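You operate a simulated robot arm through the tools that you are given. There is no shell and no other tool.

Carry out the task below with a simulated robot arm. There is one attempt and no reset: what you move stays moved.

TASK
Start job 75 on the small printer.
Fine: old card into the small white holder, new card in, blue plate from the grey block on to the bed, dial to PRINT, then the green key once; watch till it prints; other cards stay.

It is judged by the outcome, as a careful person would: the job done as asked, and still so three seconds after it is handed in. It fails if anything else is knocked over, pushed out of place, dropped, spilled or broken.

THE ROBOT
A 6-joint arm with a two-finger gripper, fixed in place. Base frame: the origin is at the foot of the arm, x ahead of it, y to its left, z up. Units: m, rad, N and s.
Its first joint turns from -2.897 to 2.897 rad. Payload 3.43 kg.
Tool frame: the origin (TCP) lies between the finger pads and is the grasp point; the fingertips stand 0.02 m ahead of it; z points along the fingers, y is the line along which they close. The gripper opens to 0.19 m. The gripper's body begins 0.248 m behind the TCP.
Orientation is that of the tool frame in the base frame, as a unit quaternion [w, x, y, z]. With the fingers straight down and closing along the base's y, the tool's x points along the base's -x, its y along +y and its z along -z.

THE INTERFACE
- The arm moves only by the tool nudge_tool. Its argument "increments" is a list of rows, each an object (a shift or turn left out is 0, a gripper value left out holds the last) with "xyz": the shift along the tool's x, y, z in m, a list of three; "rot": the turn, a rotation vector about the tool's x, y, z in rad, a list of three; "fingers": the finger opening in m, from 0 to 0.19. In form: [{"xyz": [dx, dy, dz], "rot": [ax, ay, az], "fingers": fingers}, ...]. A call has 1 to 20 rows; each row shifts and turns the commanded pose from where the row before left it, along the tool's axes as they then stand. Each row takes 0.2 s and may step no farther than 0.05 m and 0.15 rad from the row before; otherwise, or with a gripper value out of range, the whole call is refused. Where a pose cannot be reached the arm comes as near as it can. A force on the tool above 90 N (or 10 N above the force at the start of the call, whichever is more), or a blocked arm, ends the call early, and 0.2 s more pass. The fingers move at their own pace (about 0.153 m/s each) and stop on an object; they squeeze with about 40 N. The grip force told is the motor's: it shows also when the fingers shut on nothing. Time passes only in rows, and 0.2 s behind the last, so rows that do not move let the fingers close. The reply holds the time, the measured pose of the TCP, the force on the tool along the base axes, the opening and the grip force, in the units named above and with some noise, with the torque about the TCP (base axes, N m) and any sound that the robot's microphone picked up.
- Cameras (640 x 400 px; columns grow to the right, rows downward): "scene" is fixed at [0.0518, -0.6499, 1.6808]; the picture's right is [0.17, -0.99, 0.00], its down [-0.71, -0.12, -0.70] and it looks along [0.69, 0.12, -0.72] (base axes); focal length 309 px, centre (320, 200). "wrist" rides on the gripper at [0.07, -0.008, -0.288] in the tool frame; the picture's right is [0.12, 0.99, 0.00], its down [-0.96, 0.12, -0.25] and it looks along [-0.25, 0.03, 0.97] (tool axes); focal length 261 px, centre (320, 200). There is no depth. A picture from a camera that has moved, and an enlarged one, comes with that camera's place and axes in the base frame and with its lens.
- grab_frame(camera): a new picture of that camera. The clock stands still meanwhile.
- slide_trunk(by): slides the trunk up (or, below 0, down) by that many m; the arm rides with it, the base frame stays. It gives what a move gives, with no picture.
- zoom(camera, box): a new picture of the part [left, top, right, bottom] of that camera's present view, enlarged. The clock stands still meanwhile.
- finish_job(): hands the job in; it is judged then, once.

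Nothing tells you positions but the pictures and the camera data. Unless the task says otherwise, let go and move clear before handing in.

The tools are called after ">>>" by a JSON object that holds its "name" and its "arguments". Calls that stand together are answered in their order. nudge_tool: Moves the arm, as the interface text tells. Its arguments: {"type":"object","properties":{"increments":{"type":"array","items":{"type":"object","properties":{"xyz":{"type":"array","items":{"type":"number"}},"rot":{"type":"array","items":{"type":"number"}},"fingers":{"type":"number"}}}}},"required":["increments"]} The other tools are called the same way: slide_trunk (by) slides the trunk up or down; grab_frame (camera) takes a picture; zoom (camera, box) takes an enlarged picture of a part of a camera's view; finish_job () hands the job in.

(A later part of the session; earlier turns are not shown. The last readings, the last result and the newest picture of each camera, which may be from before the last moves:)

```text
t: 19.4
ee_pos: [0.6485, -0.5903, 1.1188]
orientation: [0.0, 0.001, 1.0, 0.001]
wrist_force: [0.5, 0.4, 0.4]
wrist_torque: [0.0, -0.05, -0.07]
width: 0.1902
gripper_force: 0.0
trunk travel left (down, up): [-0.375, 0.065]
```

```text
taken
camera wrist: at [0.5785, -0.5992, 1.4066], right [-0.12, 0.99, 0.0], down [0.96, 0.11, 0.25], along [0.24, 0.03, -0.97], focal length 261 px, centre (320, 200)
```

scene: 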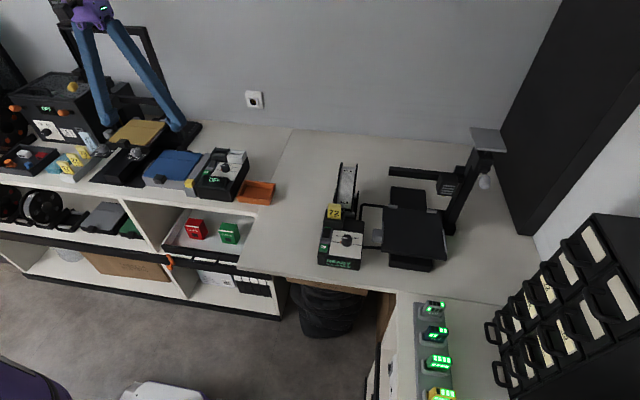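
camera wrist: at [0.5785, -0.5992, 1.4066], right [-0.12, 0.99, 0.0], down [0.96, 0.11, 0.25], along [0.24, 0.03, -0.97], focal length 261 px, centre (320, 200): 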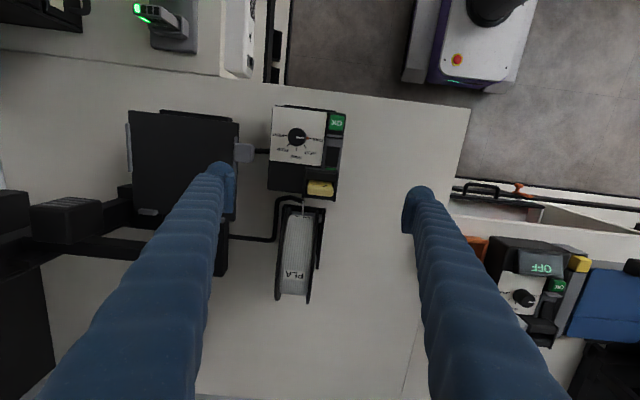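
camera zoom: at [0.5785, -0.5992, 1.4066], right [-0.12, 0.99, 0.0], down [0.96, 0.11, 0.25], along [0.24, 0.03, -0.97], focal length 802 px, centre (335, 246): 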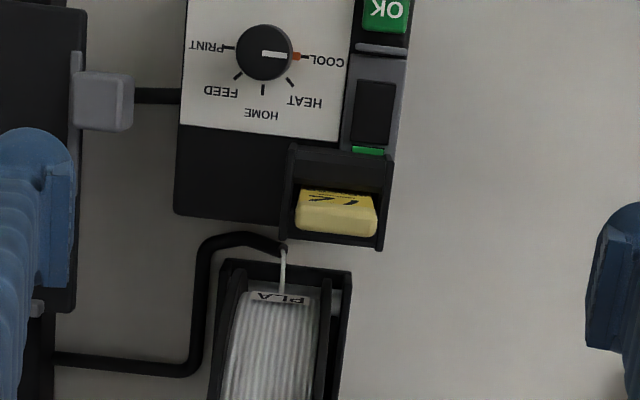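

Card 72 stands nearly upright in its slot, with its top at about [0.66, −0.589, 1.038]. I'll turn the tool 90° so the fingers close along x, across the card's thickness. That centres it in its thin direction.

>>> {"name": "nudge_tool", "arguments": {"increments": [{"xyz": [0, 0, -0.03], "rot": [0, 0, 0.1428]}, {"rot": [0, 0, 0.1428]}, {"rot": [0, 0, 0.1428]}, {"rot": [0, 0, 0.1428]}, {"rot": [0, 0, 0.1428]}, {"rot": [0, 0, 0.1428], "fingers": 0.06}, {"rot": [0, 0, 0.1428]}, {"rot": [0, 0, 0.1428]}, {"rot": [0, 0, 0.1428]}, {"rot": [0, 0, 0.1428]}, {"rot": [0, 0, 0.1428]}, {"xyz": [0, 0, 0]}, {"xyz": [0, 0, 0]}]}}

>>> {"name": "grab_frame", "arguments": {"camera": "wrist"}}

>>> {"name": "zoom", "arguments": {"camera": "wrist", "box": [240, 120, 400, 250]}}

```text
t: 22.2
ee_pos: [0.6533, -0.5894, 1.145]
orientation: [0.0, 0.708, 0.706, -0.001]
wrist_force: [-0.3, 0.1, -0.9]
wrist_torque: [0.01, -0.05, 0.0]
width: 0.0599
gripper_force: 0.1
trunk travel left (down, up): [-0.375, 0.065]
```

```text
taken
camera wrist: at [0.644, -0.5193, 1.4325], right [0.99, 0.12, 0.0], down [0.11, -0.96, 0.25], along [0.03, -0.25, -0.97], focal length 261 px, centre (320, 200)
```

wrist: 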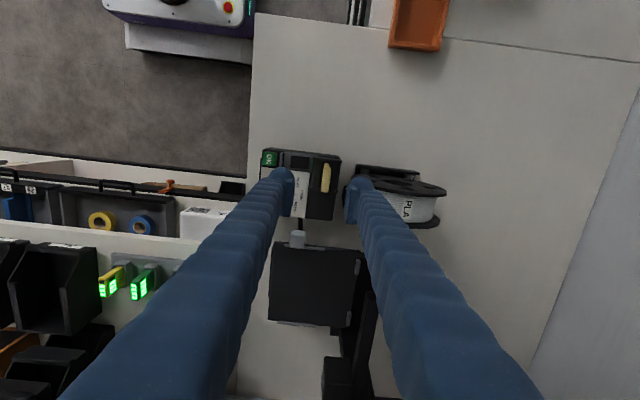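

```text
3.08 times, centred on (320, 185) of wrist
camera zoom: at [0.644, -0.5193, 1.4325], right [0.99, 0.12, 0.0], down [0.11, -0.96, 0.25], along [0.03, -0.25, -0.97], focal length 802 px, centre (320, 246)
```

zoom: 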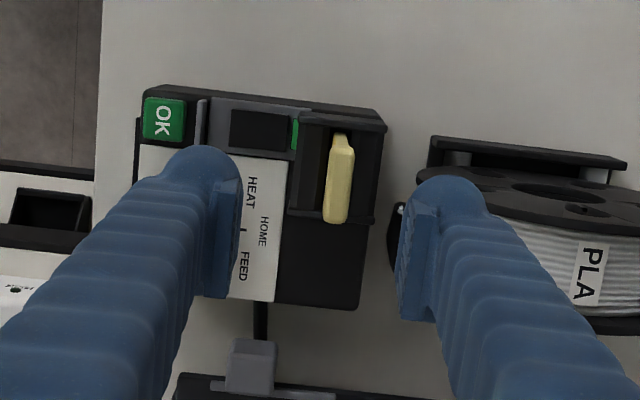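

The 90° yaw works and the card top shows clearly at about [0.661, −0.5895]. I'll narrow the fingers, centre over it and go down partway.

>>> {"name": "nudge_tool", "arguments": {"increments": [{"xyz": [0, 0.0075, 0.0], "fingers": 0.04}, {"xyz": [0, 0, 0.04]}, {"xyz": [0, 0, 0.035]}, {"xyz": [0, 0, 0]}]}}

>>> {"name": "grab_frame", "arguments": {"camera": "wrist"}}

>>> {"name": "zoom", "arguments": {"camera": "wrist", "box": [270, 130, 390, 230]}}

>>> {"name": "zoom", "arguments": {"camera": "scene", "box": [290, 130, 450, 280]}}

```text
t: 23.2
ee_pos: [0.6607, -0.5879, 1.0704]
orientation: [-0.001, 0.707, 0.707, 0.0]
wrist_force: [0.7, -0.1, 0.3]
wrist_torque: [-0.01, -0.01, 0.0]
width: 0.0401
gripper_force: 0.0
trunk travel left (down, up): [-0.375, 0.065]
```

```text
taken
camera wrist: at [0.6518, -0.5177, 1.3583], right [0.99, 0.12, 0.0], down [0.11, -0.96, 0.25], along [0.03, -0.25, -0.97], focal length 261 px, centre (320, 200)
```

wrist: 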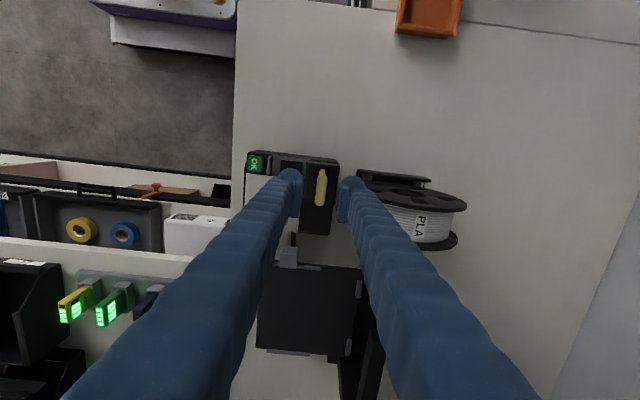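

```text
4.00 times, centred on (330, 180) of wrist
camera zoom: at [0.6518, -0.5177, 1.3583], right [0.99, 0.12, 0.0], down [0.11, -0.96, 0.25], along [0.03, -0.25, -0.97], focal length 1043 px, centre (280, 280)
```

zoom: 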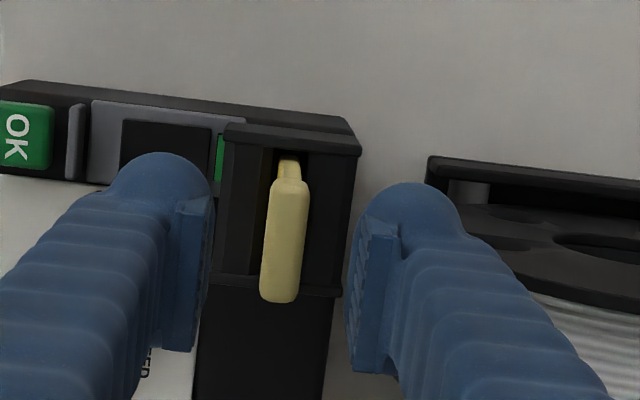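

```text
2.67 times, centred on (370, 205) of scene
camera zoom: at [0.0518, -0.6499, 1.6808], right [0.17, -0.99, 0.0], down [-0.71, -0.12, -0.7], along [0.69, 0.12, -0.72], focal length 825 px, centre (187, 187)
```

zoom: 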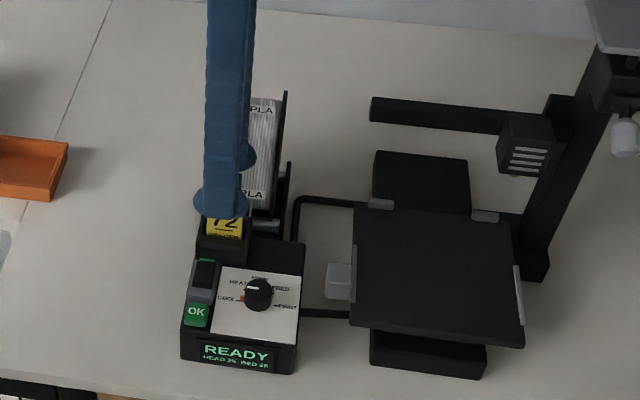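

The fingers straddle the card with clear space on both sides. I'll shift 1.5 mm forward and descend to grip height with the tips above the holder.

>>> {"name": "nudge_tool", "arguments": {"increments": [{"xyz": [0, 0.0015, 0.025]}, {"xyz": [0, 0, 0.025]}, {"xyz": [0, 0, 0]}]}}

>>> {"name": "zoom", "arguments": {"camera": "wrist", "box": [270, 130, 390, 230]}}

>>> {"name": "zoom", "arguments": {"camera": "scene", "box": [300, 150, 400, 250]}}

```text
t: 24.0
ee_pos: [0.6606, -0.5885, 1.02]
orientation: [-0.001, 0.707, 0.707, 0.0]
wrist_force: [-2.4, 1.6, 1.4]
wrist_torque: [0.02, -0.07, 0.04]
width: 0.0388
gripper_force: 0.0
trunk travel left (down, up): [-0.375, 0.065]
```

```text
4.00 times, centred on (330, 180) of wrist
camera zoom: at [0.6527, -0.5187, 1.3082], right [0.99, 0.12, 0.0], down [0.11, -0.96, 0.25], along [0.03, -0.25, -0.97], focal length 1043 px, centre (280, 280)
```

zoom: 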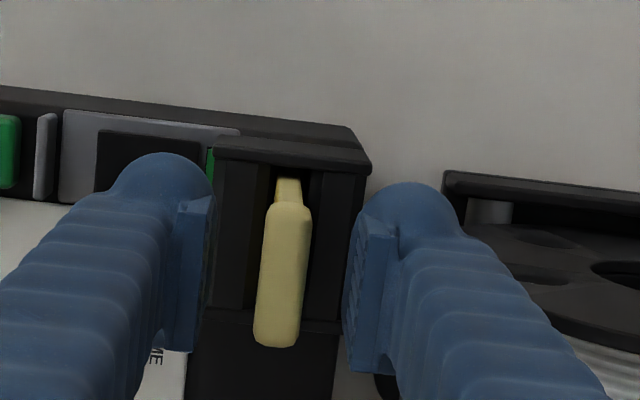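

```text
4.00 times, centred on (350, 200) of scene
camera zoom: at [0.0518, -0.6499, 1.6808], right [0.17, -0.99, 0.0], down [-0.71, -0.12, -0.7], along [0.69, 0.12, -0.72], focal length 1238 px, centre (200, 200)
```

zoom: 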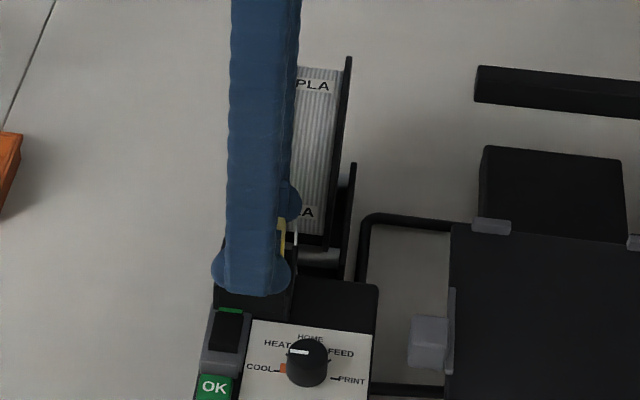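

There is a light −x force and the opening shrank slightly, so the rear finger is probably brushing something near the spool. I'll lift a little, narrow the opening and go down again.

>>> {"name": "nudge_tool", "arguments": {"increments": [{"xyz": [0, 0, -0.025]}, {"xyz": [0, 0, 0], "fingers": 0.028}, {"xyz": [0, 0, 0]}]}}

>>> {"name": "zoom", "arguments": {"camera": "scene", "box": [300, 140, 400, 250]}}

>>> {"name": "zoom", "arguments": {"camera": "wrist", "box": [270, 130, 390, 230]}}

```text
t: 24.8
ee_pos: [0.6616, -0.5872, 1.0466]
orientation: [0.001, 0.708, 0.706, 0.0]
wrist_force: [-0.2, -0.9, 0.2]
wrist_torque: [0.04, -0.03, -0.02]
width: 0.028
gripper_force: 0.1
trunk travel left (down, up): [-0.375, 0.065]
```

```text
3.64 times, centred on (350, 195) of scene
camera zoom: at [0.0518, -0.6499, 1.6808], right [0.17, -0.99, 0.0], down [-0.71, -0.12, -0.7], along [0.69, 0.12, -0.72], focal length 1125 px, centre (211, 218)
```

zoom: 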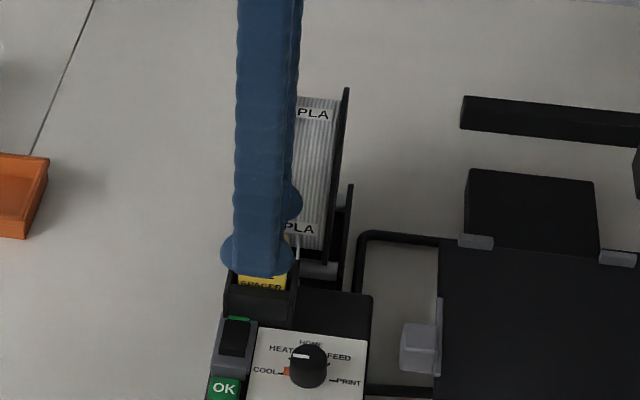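

```text
4.00 times, centred on (330, 180) of wrist
camera zoom: at [0.6527, -0.517, 1.3347], right [0.99, 0.12, 0.0], down [0.11, -0.96, 0.25], along [0.03, -0.25, -0.97], focal length 1043 px, centre (280, 280)
```

zoom: 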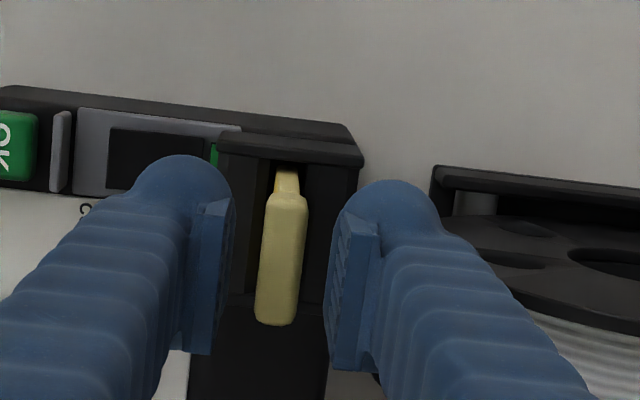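

Contact is gone and nothing moved. With the narrower opening I'll go down 2 cm and grip.

>>> {"name": "nudge_tool", "arguments": {"increments": [{"xyz": [0, 0, 0.012]}, {"xyz": [0, 0, 0.012]}, {"xyz": [0, 0, 0]}]}}

>>> {"name": "zoom", "arguments": {"camera": "wrist", "box": [270, 130, 390, 230]}}

```text
t: 25.6
ee_pos: [0.6598, -0.5887, 1.0206]
orientation: [0.0, 0.708, 0.706, 0.0]
wrist_force: [0.2, -0.6, 0.3]
wrist_torque: [-0.01, -0.02, 0.0]
width: 0.0277
gripper_force: 0.1
trunk travel left (down, up): [-0.375, 0.065]
```

```text
4.00 times, centred on (330, 180) of wrist
camera zoom: at [0.6519, -0.5178, 1.3084], right [0.99, 0.12, 0.0], down [0.11, -0.96, 0.25], along [0.03, -0.25, -0.97], focal length 1043 px, centre (280, 280)
```

zoom: 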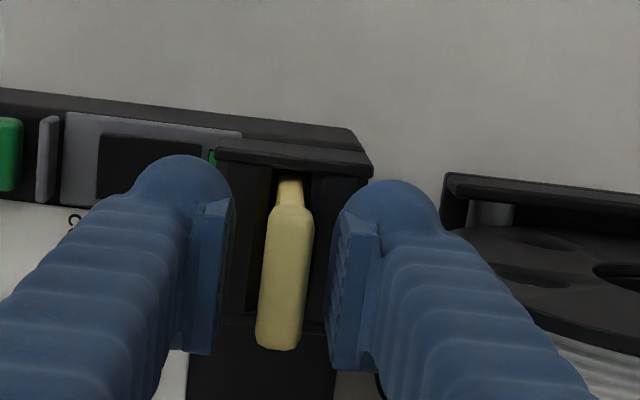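

There is no contact force and the card is centred between the fingers. I'll close on it.

>>> {"name": "nudge_tool", "arguments": {"increments": [{"fingers": 0.0}, {"xyz": [0, 0, 0]}, {"xyz": [0, 0, 0]}]}}

>>> {"name": "zoom", "arguments": {"camera": "wrist", "box": [270, 130, 390, 230]}}

```text
t: 26.4
ee_pos: [0.66, -0.588, 1.0195]
orientation: [-0.001, 0.708, 0.706, -0.001]
wrist_force: [-0.1, 0.5, 0.5]
wrist_torque: [0.03, 0.01, 0.01]
width: 0.0097
gripper_force: 40.1
trunk travel left (down, up): [-0.375, 0.065]
```

```text
4.00 times, centred on (330, 180) of wrist
camera zoom: at [0.6522, -0.5178, 1.3082], right [0.99, 0.12, 0.0], down [0.11, -0.96, 0.25], along [0.03, -0.25, -0.97], focal length 1043 px, centre (280, 280)
```

zoom: 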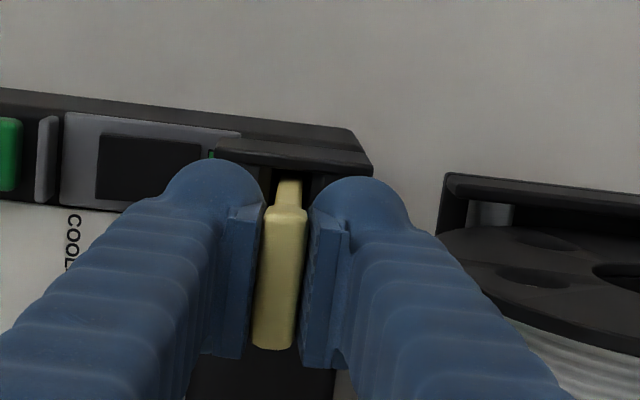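

The card is held: width 9.7 mm, 40 N. I'll lift it straight up.

>>> {"name": "nudge_tool", "arguments": {"increments": [{"xyz": [0, 0, -0.015]}, {"xyz": [0, 0, -0.02]}, {"xyz": [0, 0, -0.03]}, {"xyz": [0, 0, -0.045]}, {"xyz": [0, 0, -0.045]}, {"xyz": [0, 0, 0]}]}}

>>> {"name": "grab_frame", "arguments": {"camera": "wrist"}}

>>> {"name": "zoom", "arguments": {"camera": "scene", "box": [280, 100, 440, 280]}}

```text
t: 27.8
ee_pos: [0.6621, -0.591, 1.171]
orientation: [0.0, 0.708, 0.706, -0.001]
wrist_force: [0.3, -0.6, 0.0]
wrist_torque: [-0.02, 0.01, 0.06]
width: 0.0094
gripper_force: 40.0
trunk travel left (down, up): [-0.375, 0.065]
```

```text
taken
camera wrist: at [0.6544, -0.5205, 1.4604], right [0.99, 0.12, 0.0], down [0.11, -0.96, 0.25], along [0.03, -0.25, -0.97], focal length 261 px, centre (320, 200)
```

wrist: 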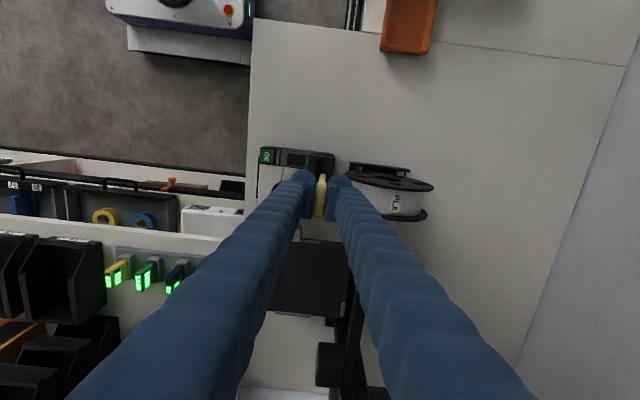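

```text
2.22 times, centred on (360, 190) of scene
camera zoom: at [0.0518, -0.6499, 1.6808], right [0.17, -0.99, 0.0], down [-0.71, -0.12, -0.7], along [0.69, 0.12, -0.72], focal length 688 px, centre (231, 222)
```

zoom: 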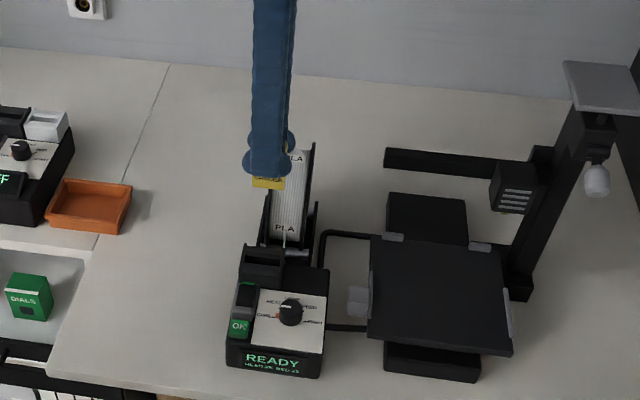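

Card 72 is out of the slot. I'll zoom in to see how far it hangs below the fingers and to look at the empty slot.

>>> {"name": "zoom", "arguments": {"camera": "scene", "box": [325, 140, 385, 190]}}

>>> {"name": "zoom", "arguments": {"camera": "scene", "box": [320, 195, 380, 245]}}

>>> {"name": "zoom", "arguments": {"camera": "wrist", "box": [270, 130, 390, 230]}}

>>> {"name": "zoom", "arguments": {"camera": "scene", "box": [180, 130, 290, 220]}}

```text
8.00 times, centred on (355, 165) of scene
camera zoom: at [0.0518, -0.6499, 1.6808], right [0.17, -0.99, 0.0], down [-0.71, -0.12, -0.7], along [0.69, 0.12, -0.72], focal length 2475 px, centre (40, 480)
```

zoom: 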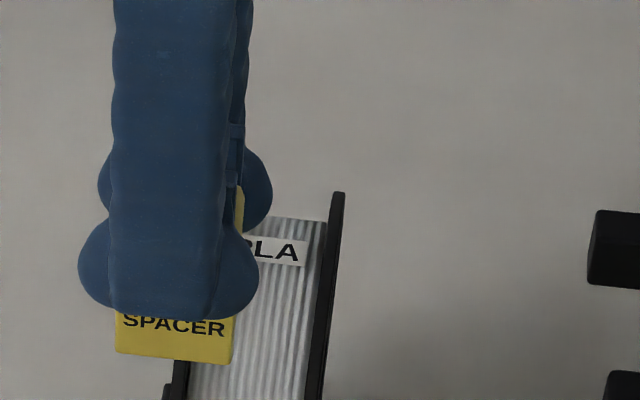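

```text
8.00 times, centred on (350, 220) of scene
camera zoom: at [0.0518, -0.6499, 1.6808], right [0.17, -0.99, 0.0], down [-0.71, -0.12, -0.7], along [0.69, 0.12, -0.72], focal length 2475 px, centre (80, 40)
```

zoom: 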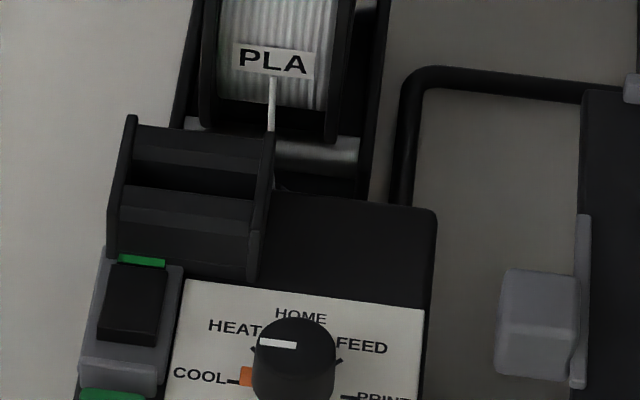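

```text
4.00 times, centred on (330, 180) of wrist
camera zoom: at [0.6544, -0.5205, 1.4604], right [0.99, 0.12, 0.0], down [0.11, -0.96, 0.25], along [0.03, -0.25, -0.97], focal length 1043 px, centre (280, 280)
```

zoom: 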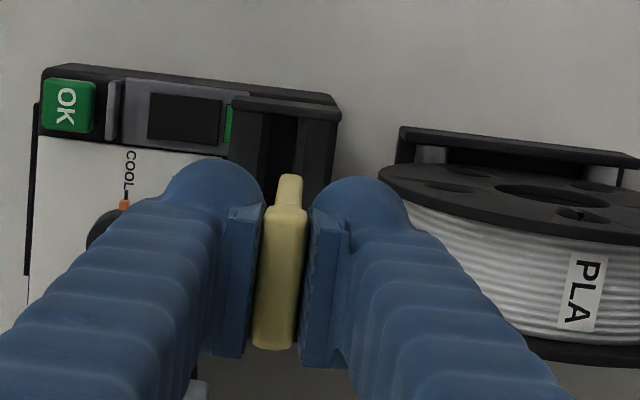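

```text
4.44 times, centred on (235, 175) of scene
camera zoom: at [0.0518, -0.6499, 1.6808], right [0.17, -0.99, 0.0], down [-0.71, -0.12, -0.7], along [0.69, 0.12, -0.72], focal length 1375 px, centre (698, 311)
```

zoom: 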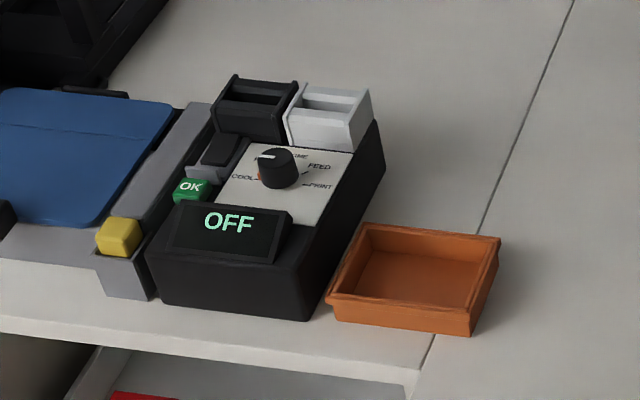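

The empty slot is about 12 mm wide for a 9.7 mm card, and the card hangs about 55 mm below the TCP. The white holder on the OFF box is near [0.908, −0.188]. I'll carry the card there, high above everything.

>>> {"name": "nudge_tool", "arguments": {"increments": [{"xyz": [0.045, 0, 0]}, {"xyz": [0.045, 0, 0]}, {"xyz": [0.045, 0, 0]}, {"xyz": [0.045, 0, 0]}, {"xyz": [0.03, 0.035, 0]}, {"xyz": [0.03, 0.035, 0]}, {"xyz": [0.03, 0.035, 0]}, {"xyz": [0.03, 0.035, 0]}, {"xyz": [0.03, 0.035, 0]}, {"xyz": [0.03, 0.035, 0]}, {"xyz": [0.03, 0.03, 0]}, {"xyz": [0, 0, 0]}]}}

>>> {"name": "grab_frame", "arguments": {"camera": "wrist"}}

>>> {"name": "zoom", "arguments": {"camera": "wrist", "box": [260, 110, 400, 230]}}

```text
t: 30.4
ee_pos: [0.8984, -0.1989, 1.1767]
orientation: [0.0, 0.707, 0.707, 0.0]
wrist_force: [0.5, -0.1, -0.1]
wrist_torque: [-0.04, -0.06, -0.01]
width: 0.0095
gripper_force: 40.3
trunk travel left (down, up): [-0.375, 0.065]
```

```text
taken
camera wrist: at [0.8906, -0.1299, 1.4655], right [0.99, 0.12, 0.0], down [0.11, -0.96, 0.25], along [0.03, -0.25, -0.97], focal length 261 px, centre (320, 200)
```

wrist: 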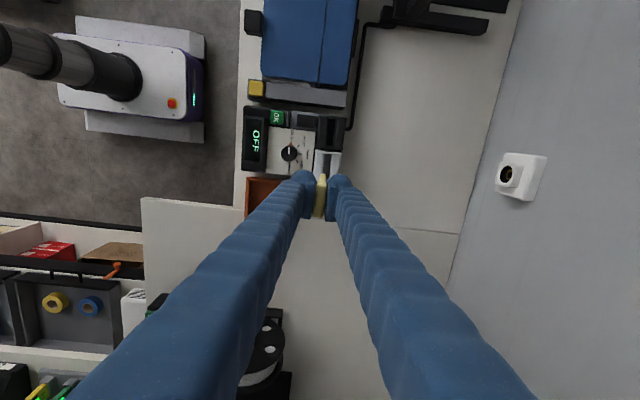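

```text
3.33 times, centred on (330, 170) of wrist
camera zoom: at [0.8906, -0.1299, 1.4655], right [0.99, 0.12, 0.0], down [0.11, -0.96, 0.25], along [0.03, -0.25, -0.97], focal length 869 px, centre (287, 300)
```

zoom: 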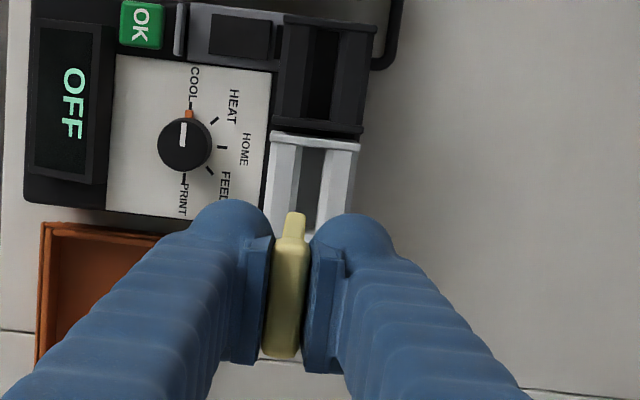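

The white holder's slot shows clearly, with its centre near [0.908, −0.191]. I'll move over it and descend partway.

>>> {"name": "nudge_tool", "arguments": {"increments": [{"xyz": [0.008, 0.01, 0]}, {"xyz": [0, 0, 0.04]}, {"xyz": [0, 0, 0.03]}, {"xyz": [0, 0, 0]}, {"xyz": [0, 0, 0]}]}}

>>> {"name": "zoom", "arguments": {"camera": "wrist", "box": [260, 110, 400, 230]}}

>>> {"name": "zoom", "arguments": {"camera": "scene", "box": [190, 110, 290, 200]}}

```text
t: 31.6
ee_pos: [0.9099, -0.1902, 1.106]
orientation: [-0.001, 0.708, 0.706, 0.0]
wrist_force: [-0.8, -0.1, -0.4]
wrist_torque: [0.0, -0.01, 0.03]
width: 0.0095
gripper_force: 39.3
trunk travel left (down, up): [-0.375, 0.065]
```

```text
3.33 times, centred on (330, 170) of wrist
camera zoom: at [0.9026, -0.1204, 1.3931], right [0.99, 0.12, 0.0], down [0.11, -0.96, 0.25], along [0.03, -0.25, -0.97], focal length 869 px, centre (287, 300)
```

zoom: 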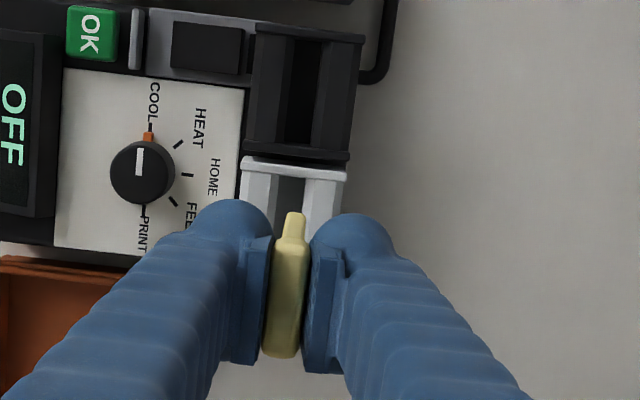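

```text
4.44 times, centred on (240, 155) of scene
camera zoom: at [0.0518, -0.6499, 1.6808], right [0.17, -0.99, 0.0], down [-0.71, -0.12, -0.7], along [0.69, 0.12, -0.72], focal length 1375 px, centre (676, 400)
```

zoom: 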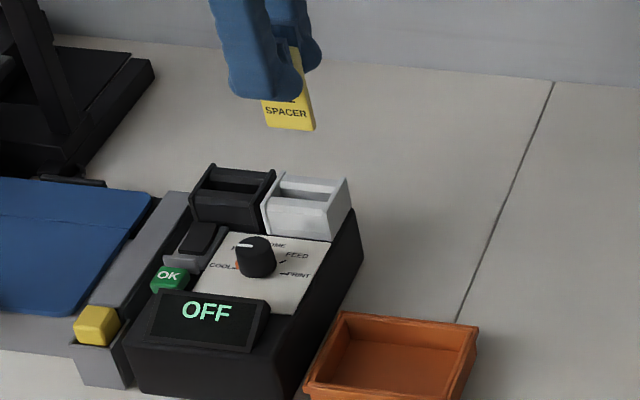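

The card hangs just above the white holder. I'll zoom tighter for a finer alignment.

>>> {"name": "zoom", "arguments": {"camera": "wrist", "box": [300, 140, 350, 180]}}

>>> {"name": "zoom", "arguments": {"camera": "scene", "box": [220, 115, 280, 165]}}

```text
10.00 times, centred on (325, 160) of wrist
camera zoom: at [0.9026, -0.1204, 1.3931], right [0.99, 0.12, 0.0], down [0.11, -0.96, 0.25], along [0.03, -0.25, -0.97], focal length 2606 px, centre (270, 600)
```

zoom: 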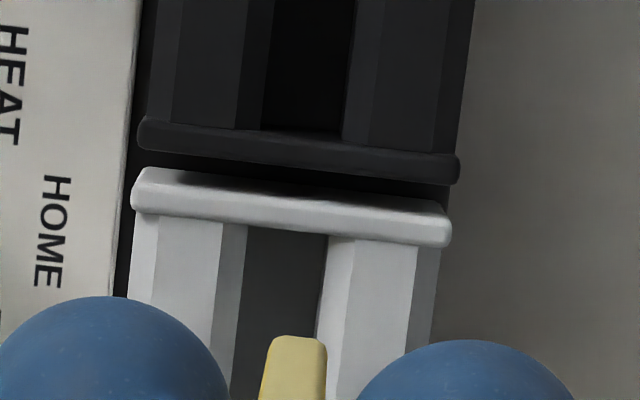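

```text
8.00 times, centred on (250, 140) of scene
camera zoom: at [0.0518, -0.6499, 1.6808], right [0.17, -0.99, 0.0], down [-0.71, -0.12, -0.7], along [0.69, 0.12, -0.72], focal length 2475 px, centre (880, 680)
```

zoom: 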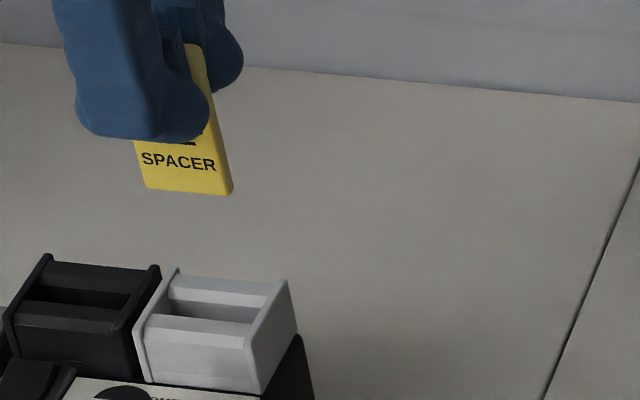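

The slot has chamfered lips and a gap of about 13 mm. The card needs about 1.4 mm in −x and 1.5 mm in +y. I'll correct that and descend to just above the slot.

>>> {"name": "nudge_tool", "arguments": {"increments": [{"xyz": [0.0015, -0.0014, 0.02]}, {"xyz": [0, 0, 0.02]}, {"xyz": [0, 0, 0.012]}, {"xyz": [0, 0, 0]}, {"xyz": [0, 0, 0]}]}}

>>> {"name": "zoom", "arguments": {"camera": "wrist", "box": [300, 140, 350, 180]}}

>>> {"name": "zoom", "arguments": {"camera": "scene", "box": [220, 125, 280, 175]}}

```text
t: 32.8
ee_pos: [0.9109, -0.1896, 1.0538]
orientation: [-0.001, 0.708, 0.706, -0.001]
wrist_force: [0.0, 0.3, -0.7]
wrist_torque: [0.01, 0.01, -0.02]
width: 0.0096
gripper_force: 39.7
trunk travel left (down, up): [-0.375, 0.065]
```

```text
10.00 times, centred on (325, 160) of wrist
camera zoom: at [0.9027, -0.1199, 1.3421], right [0.99, 0.12, 0.0], down [0.11, -0.96, 0.25], along [0.03, -0.25, -0.97], focal length 2606 px, centre (270, 600)
```

zoom: 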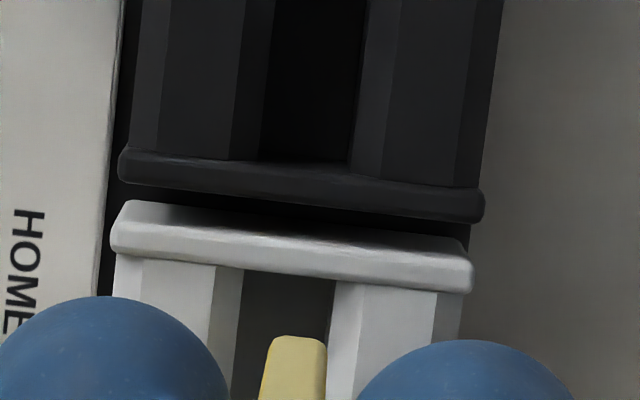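

```text
8.00 times, centred on (250, 150) of scene
camera zoom: at [0.0518, -0.6499, 1.6808], right [0.17, -0.99, 0.0], down [-0.71, -0.12, -0.7], along [0.69, 0.12, -0.72], focal length 2475 px, centre (880, 600)
```

zoom: 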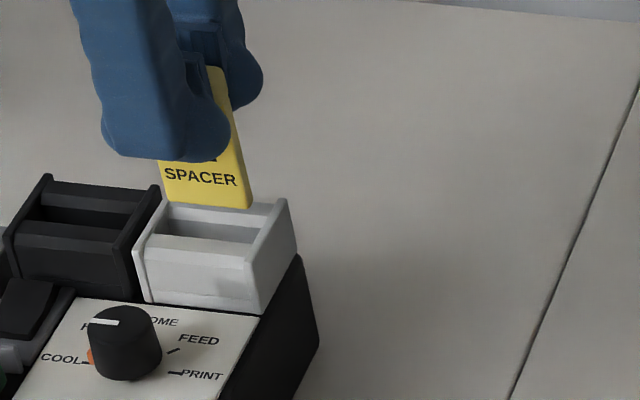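

The card is still about 1.3 mm too far in +x. I'll nudge back a little and check again before inserting.

>>> {"name": "nudge_tool", "arguments": {"increments": [{"xyz": [0.0, -0.0015, 0.0]}, {"xyz": [0, 0, 0]}, {"xyz": [0, 0, 0]}]}}

>>> {"name": "zoom", "arguments": {"camera": "wrist", "box": [300, 140, 350, 180]}}

```text
t: 33.6
ee_pos: [0.9099, -0.1907, 1.0543]
orientation: [0.0, 0.708, 0.706, -0.001]
wrist_force: [-0.1, 0.6, -0.7]
wrist_torque: [0.0, 0.01, 0.0]
width: 0.0094
gripper_force: 39.8
trunk travel left (down, up): [-0.375, 0.065]
```

```text
10.00 times, centred on (325, 160) of wrist
camera zoom: at [0.9012, -0.1199, 1.3415], right [0.99, 0.12, 0.0], down [0.11, -0.96, 0.25], along [0.03, -0.25, -0.97], focal length 2606 px, centre (270, 600)
```

zoom: 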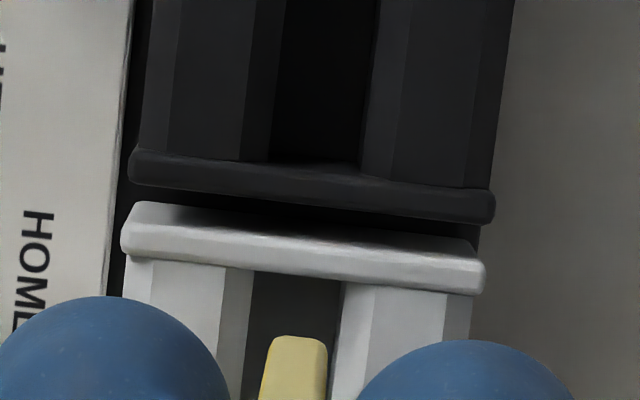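

The card is now aligned in x. I'll check the y alignment in the scene camera.

>>> {"name": "zoom", "arguments": {"camera": "scene", "box": [230, 140, 262, 166]}}

```text
15.38 times, centred on (246, 153) of scene
camera zoom: at [0.0518, -0.6499, 1.6808], right [0.17, -0.99, 0.0], down [-0.71, -0.12, -0.7], along [0.69, 0.12, -0.72], focal length 4760 px, centre (1458, 923)
```

zoom: 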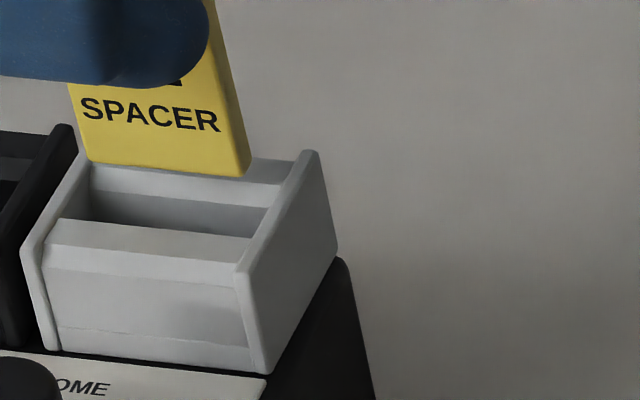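

The card should move about 2.5 mm toward +y to be centred between the side walls. I'll shift and then lower it gently into the slot.

>>> {"name": "nudge_tool", "arguments": {"increments": [{"xyz": [0.0025, 0, 0]}, {"xyz": [0, 0, 0]}, {"xyz": [0, 0, 0.008]}, {"xyz": [0, 0, 0.008]}, {"xyz": [0, 0, 0]}]}}

>>> {"name": "zoom", "arguments": {"camera": "scene", "box": [230, 140, 262, 166]}}

>>> {"name": "zoom", "arguments": {"camera": "wrist", "box": [300, 140, 350, 180]}}

```text
t: 34.8
ee_pos: [0.9089, -0.186, 1.0364]
orientation: [-0.001, 0.708, 0.706, 0.0]
wrist_force: [1.0, -0.2, -1.4]
wrist_torque: [-0.07, -0.04, 0.0]
width: 0.0095
gripper_force: 40.5
trunk travel left (down, up): [-0.375, 0.065]
```

```text
15.38 times, centred on (246, 153) of scene
camera zoom: at [0.0518, -0.6499, 1.6808], right [0.17, -0.99, 0.0], down [-0.71, -0.12, -0.7], along [0.69, 0.12, -0.72], focal length 4760 px, centre (1458, 923)
```

zoom: 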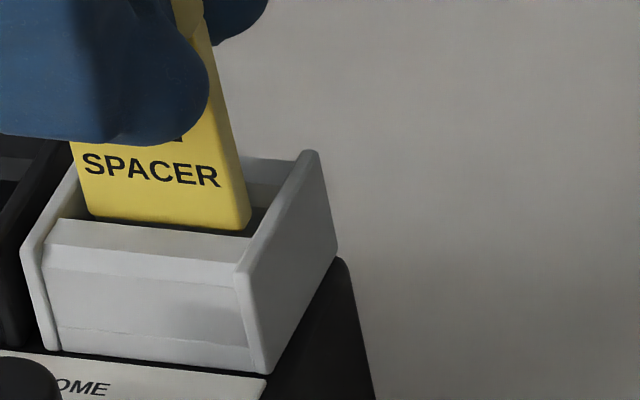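

```text
10.00 times, centred on (325, 160) of wrist
camera zoom: at [0.9012, -0.1168, 1.3251], right [0.99, 0.12, 0.0], down [0.11, -0.96, 0.25], along [0.03, -0.25, -0.97], focal length 2606 px, centre (270, 600)
```

zoom: 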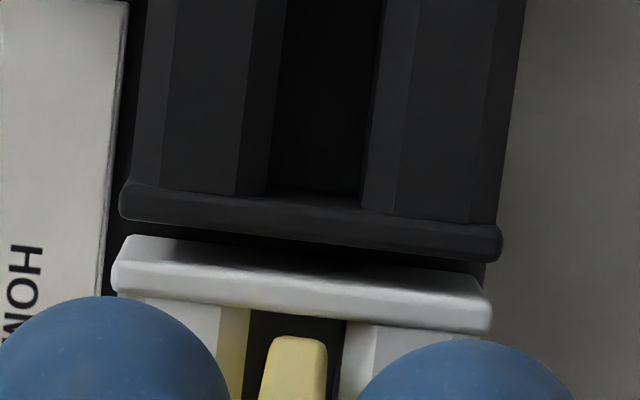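

The card is entering the slot, centred on both axes. I'll lower it further, watching the force.

>>> {"name": "nudge_tool", "arguments": {"increments": [{"xyz": [0, 0, 0.006]}, {"xyz": [0, 0, 0.006]}, {"xyz": [0, 0, 0]}]}}

>>> {"name": "zoom", "arguments": {"camera": "scene", "box": [230, 140, 262, 166]}}

```text
t: 35.6
ee_pos: [0.9092, -0.1879, 1.0242]
orientation: [-0.001, 0.708, 0.706, -0.001]
wrist_force: [-0.5, 0.2, -0.9]
wrist_torque: [0.0, 0.04, -0.01]
width: 0.0094
gripper_force: 40.0
trunk travel left (down, up): [-0.375, 0.065]
```

```text
15.38 times, centred on (246, 153) of scene
camera zoom: at [0.0518, -0.6499, 1.6808], right [0.17, -0.99, 0.0], down [-0.71, -0.12, -0.7], along [0.69, 0.12, -0.72], focal length 4760 px, centre (1458, 923)
```

zoom: 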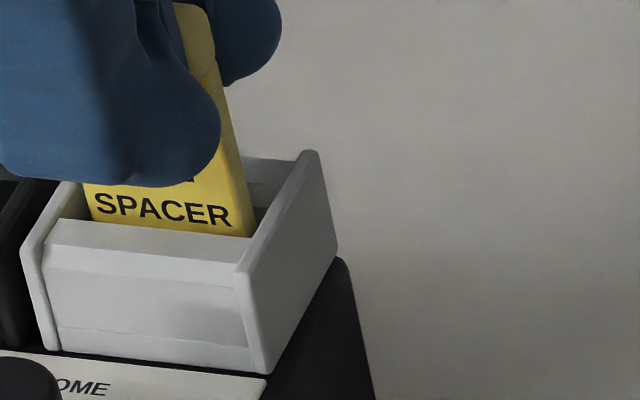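

The card is going in freely. I'll continue in small steps until it touches the bottom.

>>> {"name": "nudge_tool", "arguments": {"increments": [{"xyz": [0, 0, 0.003]}, {"xyz": [0, 0, 0.003]}, {"xyz": [0, 0, 0]}]}}

>>> {"name": "zoom", "arguments": {"camera": "scene", "box": [230, 140, 262, 166]}}

```text
t: 36.4
ee_pos: [0.9102, -0.1884, 1.0195]
orientation: [0.0, 0.707, 0.707, -0.001]
wrist_force: [0.0, 0.1, 4.4]
wrist_torque: [0.0, -0.02, -0.03]
width: 0.0094
gripper_force: 39.7
trunk travel left (down, up): [-0.375, 0.065]
```

```text
15.38 times, centred on (246, 153) of scene
camera zoom: at [0.0518, -0.6499, 1.6808], right [0.17, -0.99, 0.0], down [-0.71, -0.12, -0.7], along [0.69, 0.12, -0.72], focal length 4760 px, centre (1458, 923)
```

zoom: 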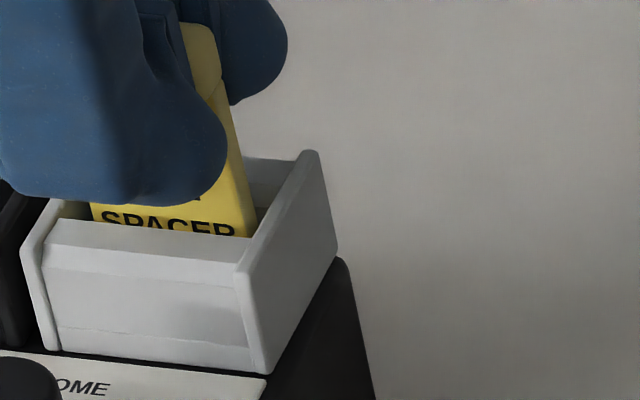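

It has touched the bottom with 4.4 N upward, at the same height as it had in the printer. I'll release it and rise.

>>> {"name": "nudge_tool", "arguments": {"increments": [{"fingers": 0.028}, {"xyz": [0, 0, 0]}, {"xyz": [0, 0, 0]}, {"xyz": [0, 0, -0.02]}, {"xyz": [0, 0, -0.04]}, {"xyz": [0, 0, -0.045]}, {"xyz": [0, 0, -0.045]}, {"xyz": [0, 0, 0]}]}}

>>> {"name": "zoom", "arguments": {"camera": "scene", "box": [210, 110, 280, 170]}}

>>> {"name": "grab_frame", "arguments": {"camera": "wrist"}}

```text
t: 38.2
ee_pos: [0.9085, -0.1894, 1.1731]
orientation: [0.0, 0.708, 0.707, -0.002]
wrist_force: [0.4, 0.4, 0.0]
wrist_torque: [0.04, 0.04, -0.01]
width: 0.028
gripper_force: 0.1
trunk travel left (down, up): [-0.375, 0.065]
```

```text
6.67 times, centred on (245, 140) of scene
camera zoom: at [0.0518, -0.6499, 1.6808], right [0.17, -0.99, 0.0], down [-0.71, -0.12, -0.7], along [0.69, 0.12, -0.72], focal length 2062 px, centre (820, 600)
```

zoom: 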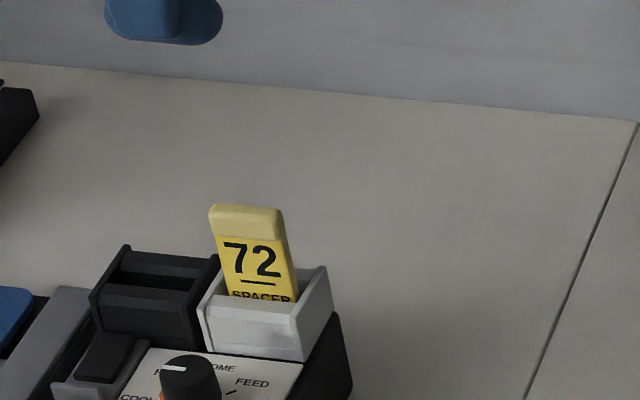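

```text
taken
camera wrist: at [0.9002, -0.1193, 1.4611], right [0.99, 0.12, 0.0], down [0.11, -0.96, 0.25], along [0.03, -0.25, -0.97], focal length 261 px, centre (320, 200)
```

wrist: 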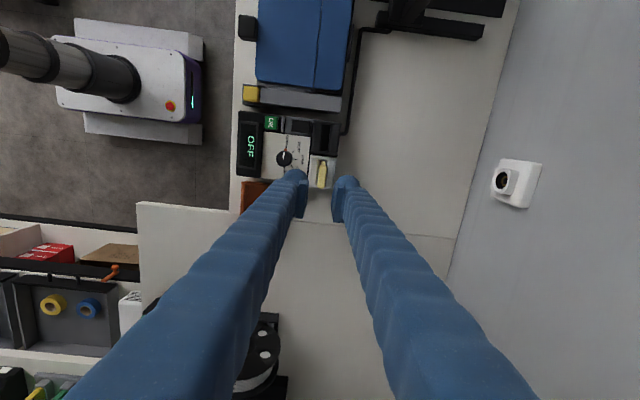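

Card 72 stands in the white holder. Now I'll go to the card rack for card 75, first backing away from the big printer's frame.

>>> {"name": "nudge_tool", "arguments": {"increments": [{"xyz": [0.025, -0.04, 0]}, {"xyz": [0.025, -0.04, 0]}, {"xyz": [0.025, -0.04, 0]}, {"xyz": [0.025, -0.04, 0]}, {"xyz": [0.046, 0, 0]}, {"xyz": [0.046, 0, 0]}, {"xyz": [0.046, 0, 0]}, {"xyz": [0.046, 0, 0]}, {"xyz": [0.046, 0, 0]}, {"xyz": [0.046, 0, 0]}, {"xyz": [0.046, 0, 0]}, {"xyz": [0.046, 0, 0]}, {"xyz": [0.046, 0, 0]}, {"xyz": [0.046, 0, 0]}, {"xyz": [0, 0, 0]}]}}

>>> {"name": "grab_frame", "arguments": {"camera": "wrist"}}

>>> {"name": "grab_frame", "arguments": {"camera": "scene"}}

```text
t: 41.4
ee_pos: [0.7518, 0.3712, 1.1697]
orientation: [0.0, 0.708, 0.706, 0.001]
wrist_force: [0.5, -0.1, 0.2]
wrist_torque: [-0.01, -0.04, -0.01]
width: 0.0281
gripper_force: 0.2
trunk travel left (down, up): [-0.375, 0.065]
```

```text
taken
camera wrist: at [0.7439, 0.4419, 1.4573], right [0.99, 0.12, 0.0], down [0.11, -0.96, 0.25], along [0.03, -0.25, -0.97], focal length 261 px, centre (320, 200)
```

wrist: 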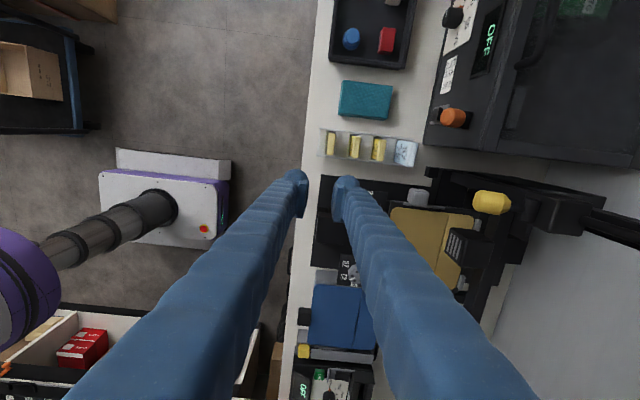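

```text
taken
```

scene: 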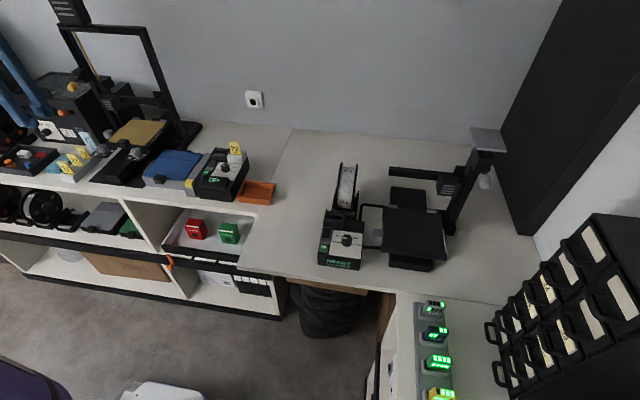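

The big printer's yellow knob is at about [0.936, 0.391, 1.18], close to where the gripper body would be at this yaw. For card 75 I'll turn back so the fingers close along y, which keeps the body clear of it.

>>> {"name": "nudge_tool", "arguments": {"increments": [{"rot": [0, 0, -0.1428]}, {"rot": [0, 0, -0.1428]}, {"rot": [0, 0, -0.1428]}, {"rot": [0, 0, -0.1428]}, {"rot": [0, 0, -0.1428]}, {"rot": [0, 0, -0.1428]}, {"rot": [0, 0, -0.1428]}, {"rot": [0, 0, -0.1428]}, {"rot": [0, 0, -0.1428]}, {"rot": [0, 0, -0.1428]}, {"rot": [0, 0, -0.1428]}, {"xyz": [-0.03, 0.035, 0], "fingers": 0.065}, {"xyz": [-0.03, 0.018, 0]}, {"xyz": [0, 0, 0]}]}}

>>> {"name": "grab_frame", "arguments": {"camera": "wrist"}}

>>> {"name": "zoom", "arguments": {"camera": "wrist", "box": [260, 130, 400, 260]}}

```text
t: 44.4
ee_pos: [0.8108, 0.4238, 1.1729]
orientation: [0.0, 0.001, 1.0, 0.0]
wrist_force: [0.3, 0.1, 0.6]
wrist_torque: [0.08, 0.01, 0.0]
width: 0.0648
gripper_force: 0.1
trunk travel left (down, up): [-0.375, 0.065]
```

```text
taken
camera wrist: at [0.7402, 0.4149, 1.4604], right [-0.12, 0.99, 0.0], down [0.96, 0.11, 0.25], along [0.24, 0.03, -0.97], focal length 261 px, centre (320, 200)
```

wrist: 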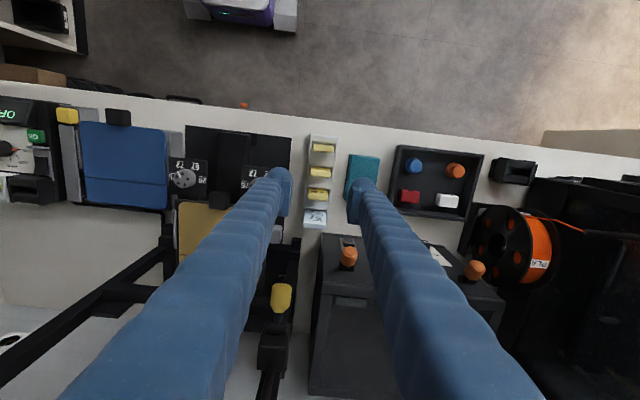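

```text
3.08 times, centred on (330, 195) of wrist
camera zoom: at [0.7402, 0.4149, 1.4604], right [-0.12, 0.99, 0.0], down [0.96, 0.11, 0.25], along [0.24, 0.03, -0.97], focal length 802 px, centre (289, 215)
```

zoom: 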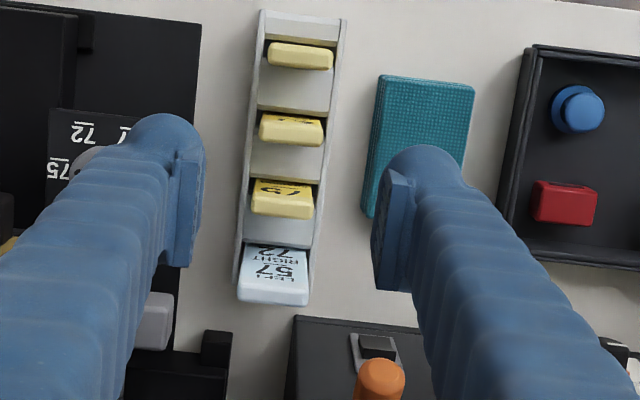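

Card 75 is the third in the rack, with its centre near [0.858, 0.424] and its top near z 0.975. I'll move over it and descend partway.

>>> {"name": "nudge_tool", "arguments": {"increments": [{"xyz": [-0.047, 0.0005, 0]}, {"xyz": [0, 0, 0.045]}, {"xyz": [0, 0, 0.045]}, {"xyz": [0, 0, 0.02]}, {"xyz": [0, 0, 0]}]}}

>>> {"name": "grab_frame", "arguments": {"camera": "wrist"}}

>>> {"name": "zoom", "arguments": {"camera": "wrist", "box": [270, 130, 380, 230]}}

>>> {"name": "zoom", "arguments": {"camera": "scene", "box": [30, 110, 130, 200]}}

```text
t: 45.6
ee_pos: [0.86, 0.4233, 1.0604]
orientation: [-0.001, 0.001, 1.0, 0.001]
wrist_force: [0.2, 0.1, -0.2]
wrist_torque: [0.01, 0.07, 0.02]
width: 0.0651
gripper_force: 0.0
trunk travel left (down, up): [-0.375, 0.065]
```

```text
taken
camera wrist: at [0.7889, 0.4157, 1.3494], right [-0.12, 0.99, 0.0], down [0.96, 0.11, 0.25], along [0.24, 0.03, -0.97], focal length 261 px, centre (320, 200)
```

wrist: 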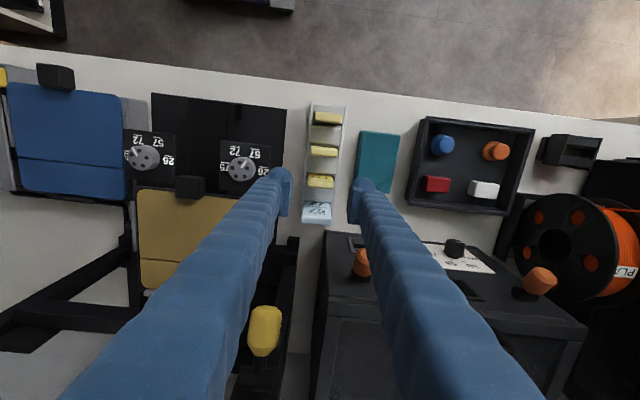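

```text
4.00 times, centred on (325, 180) of wrist
camera zoom: at [0.7889, 0.4157, 1.3494], right [-0.12, 0.99, 0.0], down [0.96, 0.11, 0.25], along [0.24, 0.03, -0.97], focal length 1043 px, centre (300, 280)
```

zoom: 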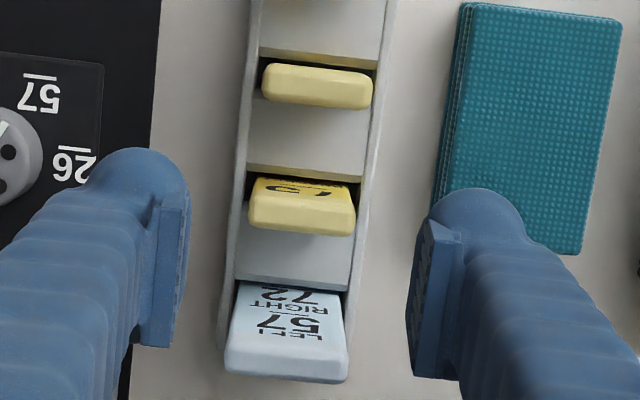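

```text
4.44 times, centred on (80, 155) of scene
camera zoom: at [0.0518, -0.6499, 1.6808], right [0.17, -0.99, 0.0], down [-0.71, -0.12, -0.7], along [0.69, 0.12, -0.72], focal length 1375 px, centre (1387, 400)
```

zoom: 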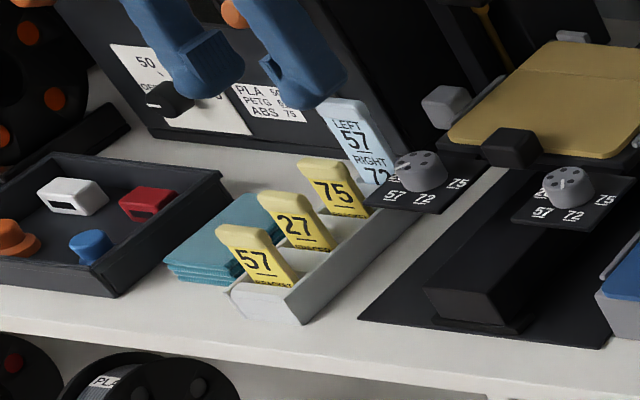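

The fingers are on both sides of card 75 and clear of the cloth stack. I'll narrow them a bit and go down.

>>> {"name": "nudge_tool", "arguments": {"increments": [{"xyz": [0.001, 0.001, 0.03], "fingers": 0.056}, {"xyz": [0, 0, 0.03]}, {"xyz": [0, 0, 0.025]}, {"xyz": [0, 0, 0]}, {"xyz": [0, 0, 0]}]}}

>>> {"name": "zoom", "arguments": {"camera": "wrist", "box": [270, 130, 380, 230]}}

>>> {"name": "zoom", "arguments": {"camera": "scene", "box": [50, 120, 120, 190]}}

```text
t: 46.8
ee_pos: [0.8552, 0.4261, 0.9741]
orientation: [-0.001, 0.001, 1.0, 0.0]
wrist_force: [0.4, 0.6, -0.1]
wrist_torque: [0.05, 0.01, -0.02]
width: 0.0559
gripper_force: 0.1
trunk travel left (down, up): [-0.375, 0.065]
```

```text
4.00 times, centred on (325, 180) of wrist
camera zoom: at [0.7859, 0.4176, 1.2619], right [-0.12, 0.99, 0.0], down [0.96, 0.11, 0.25], along [0.24, 0.03, -0.97], focal length 1043 px, centre (300, 280)
```

zoom: 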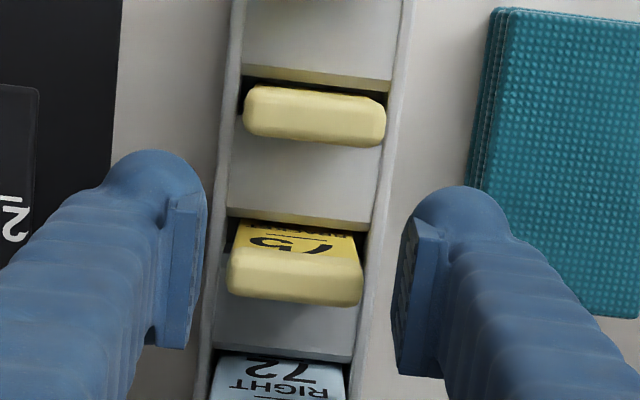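

```text
5.71 times, centred on (85, 155) of scene
camera zoom: at [0.0518, -0.6499, 1.6808], right [0.17, -0.99, 0.0], down [-0.71, -0.12, -0.7], along [0.69, 0.12, -0.72], focal length 1768 px, centre (1663, 457)
```

zoom: 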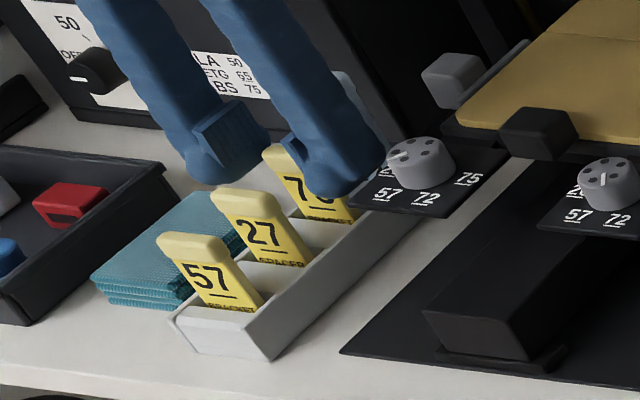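

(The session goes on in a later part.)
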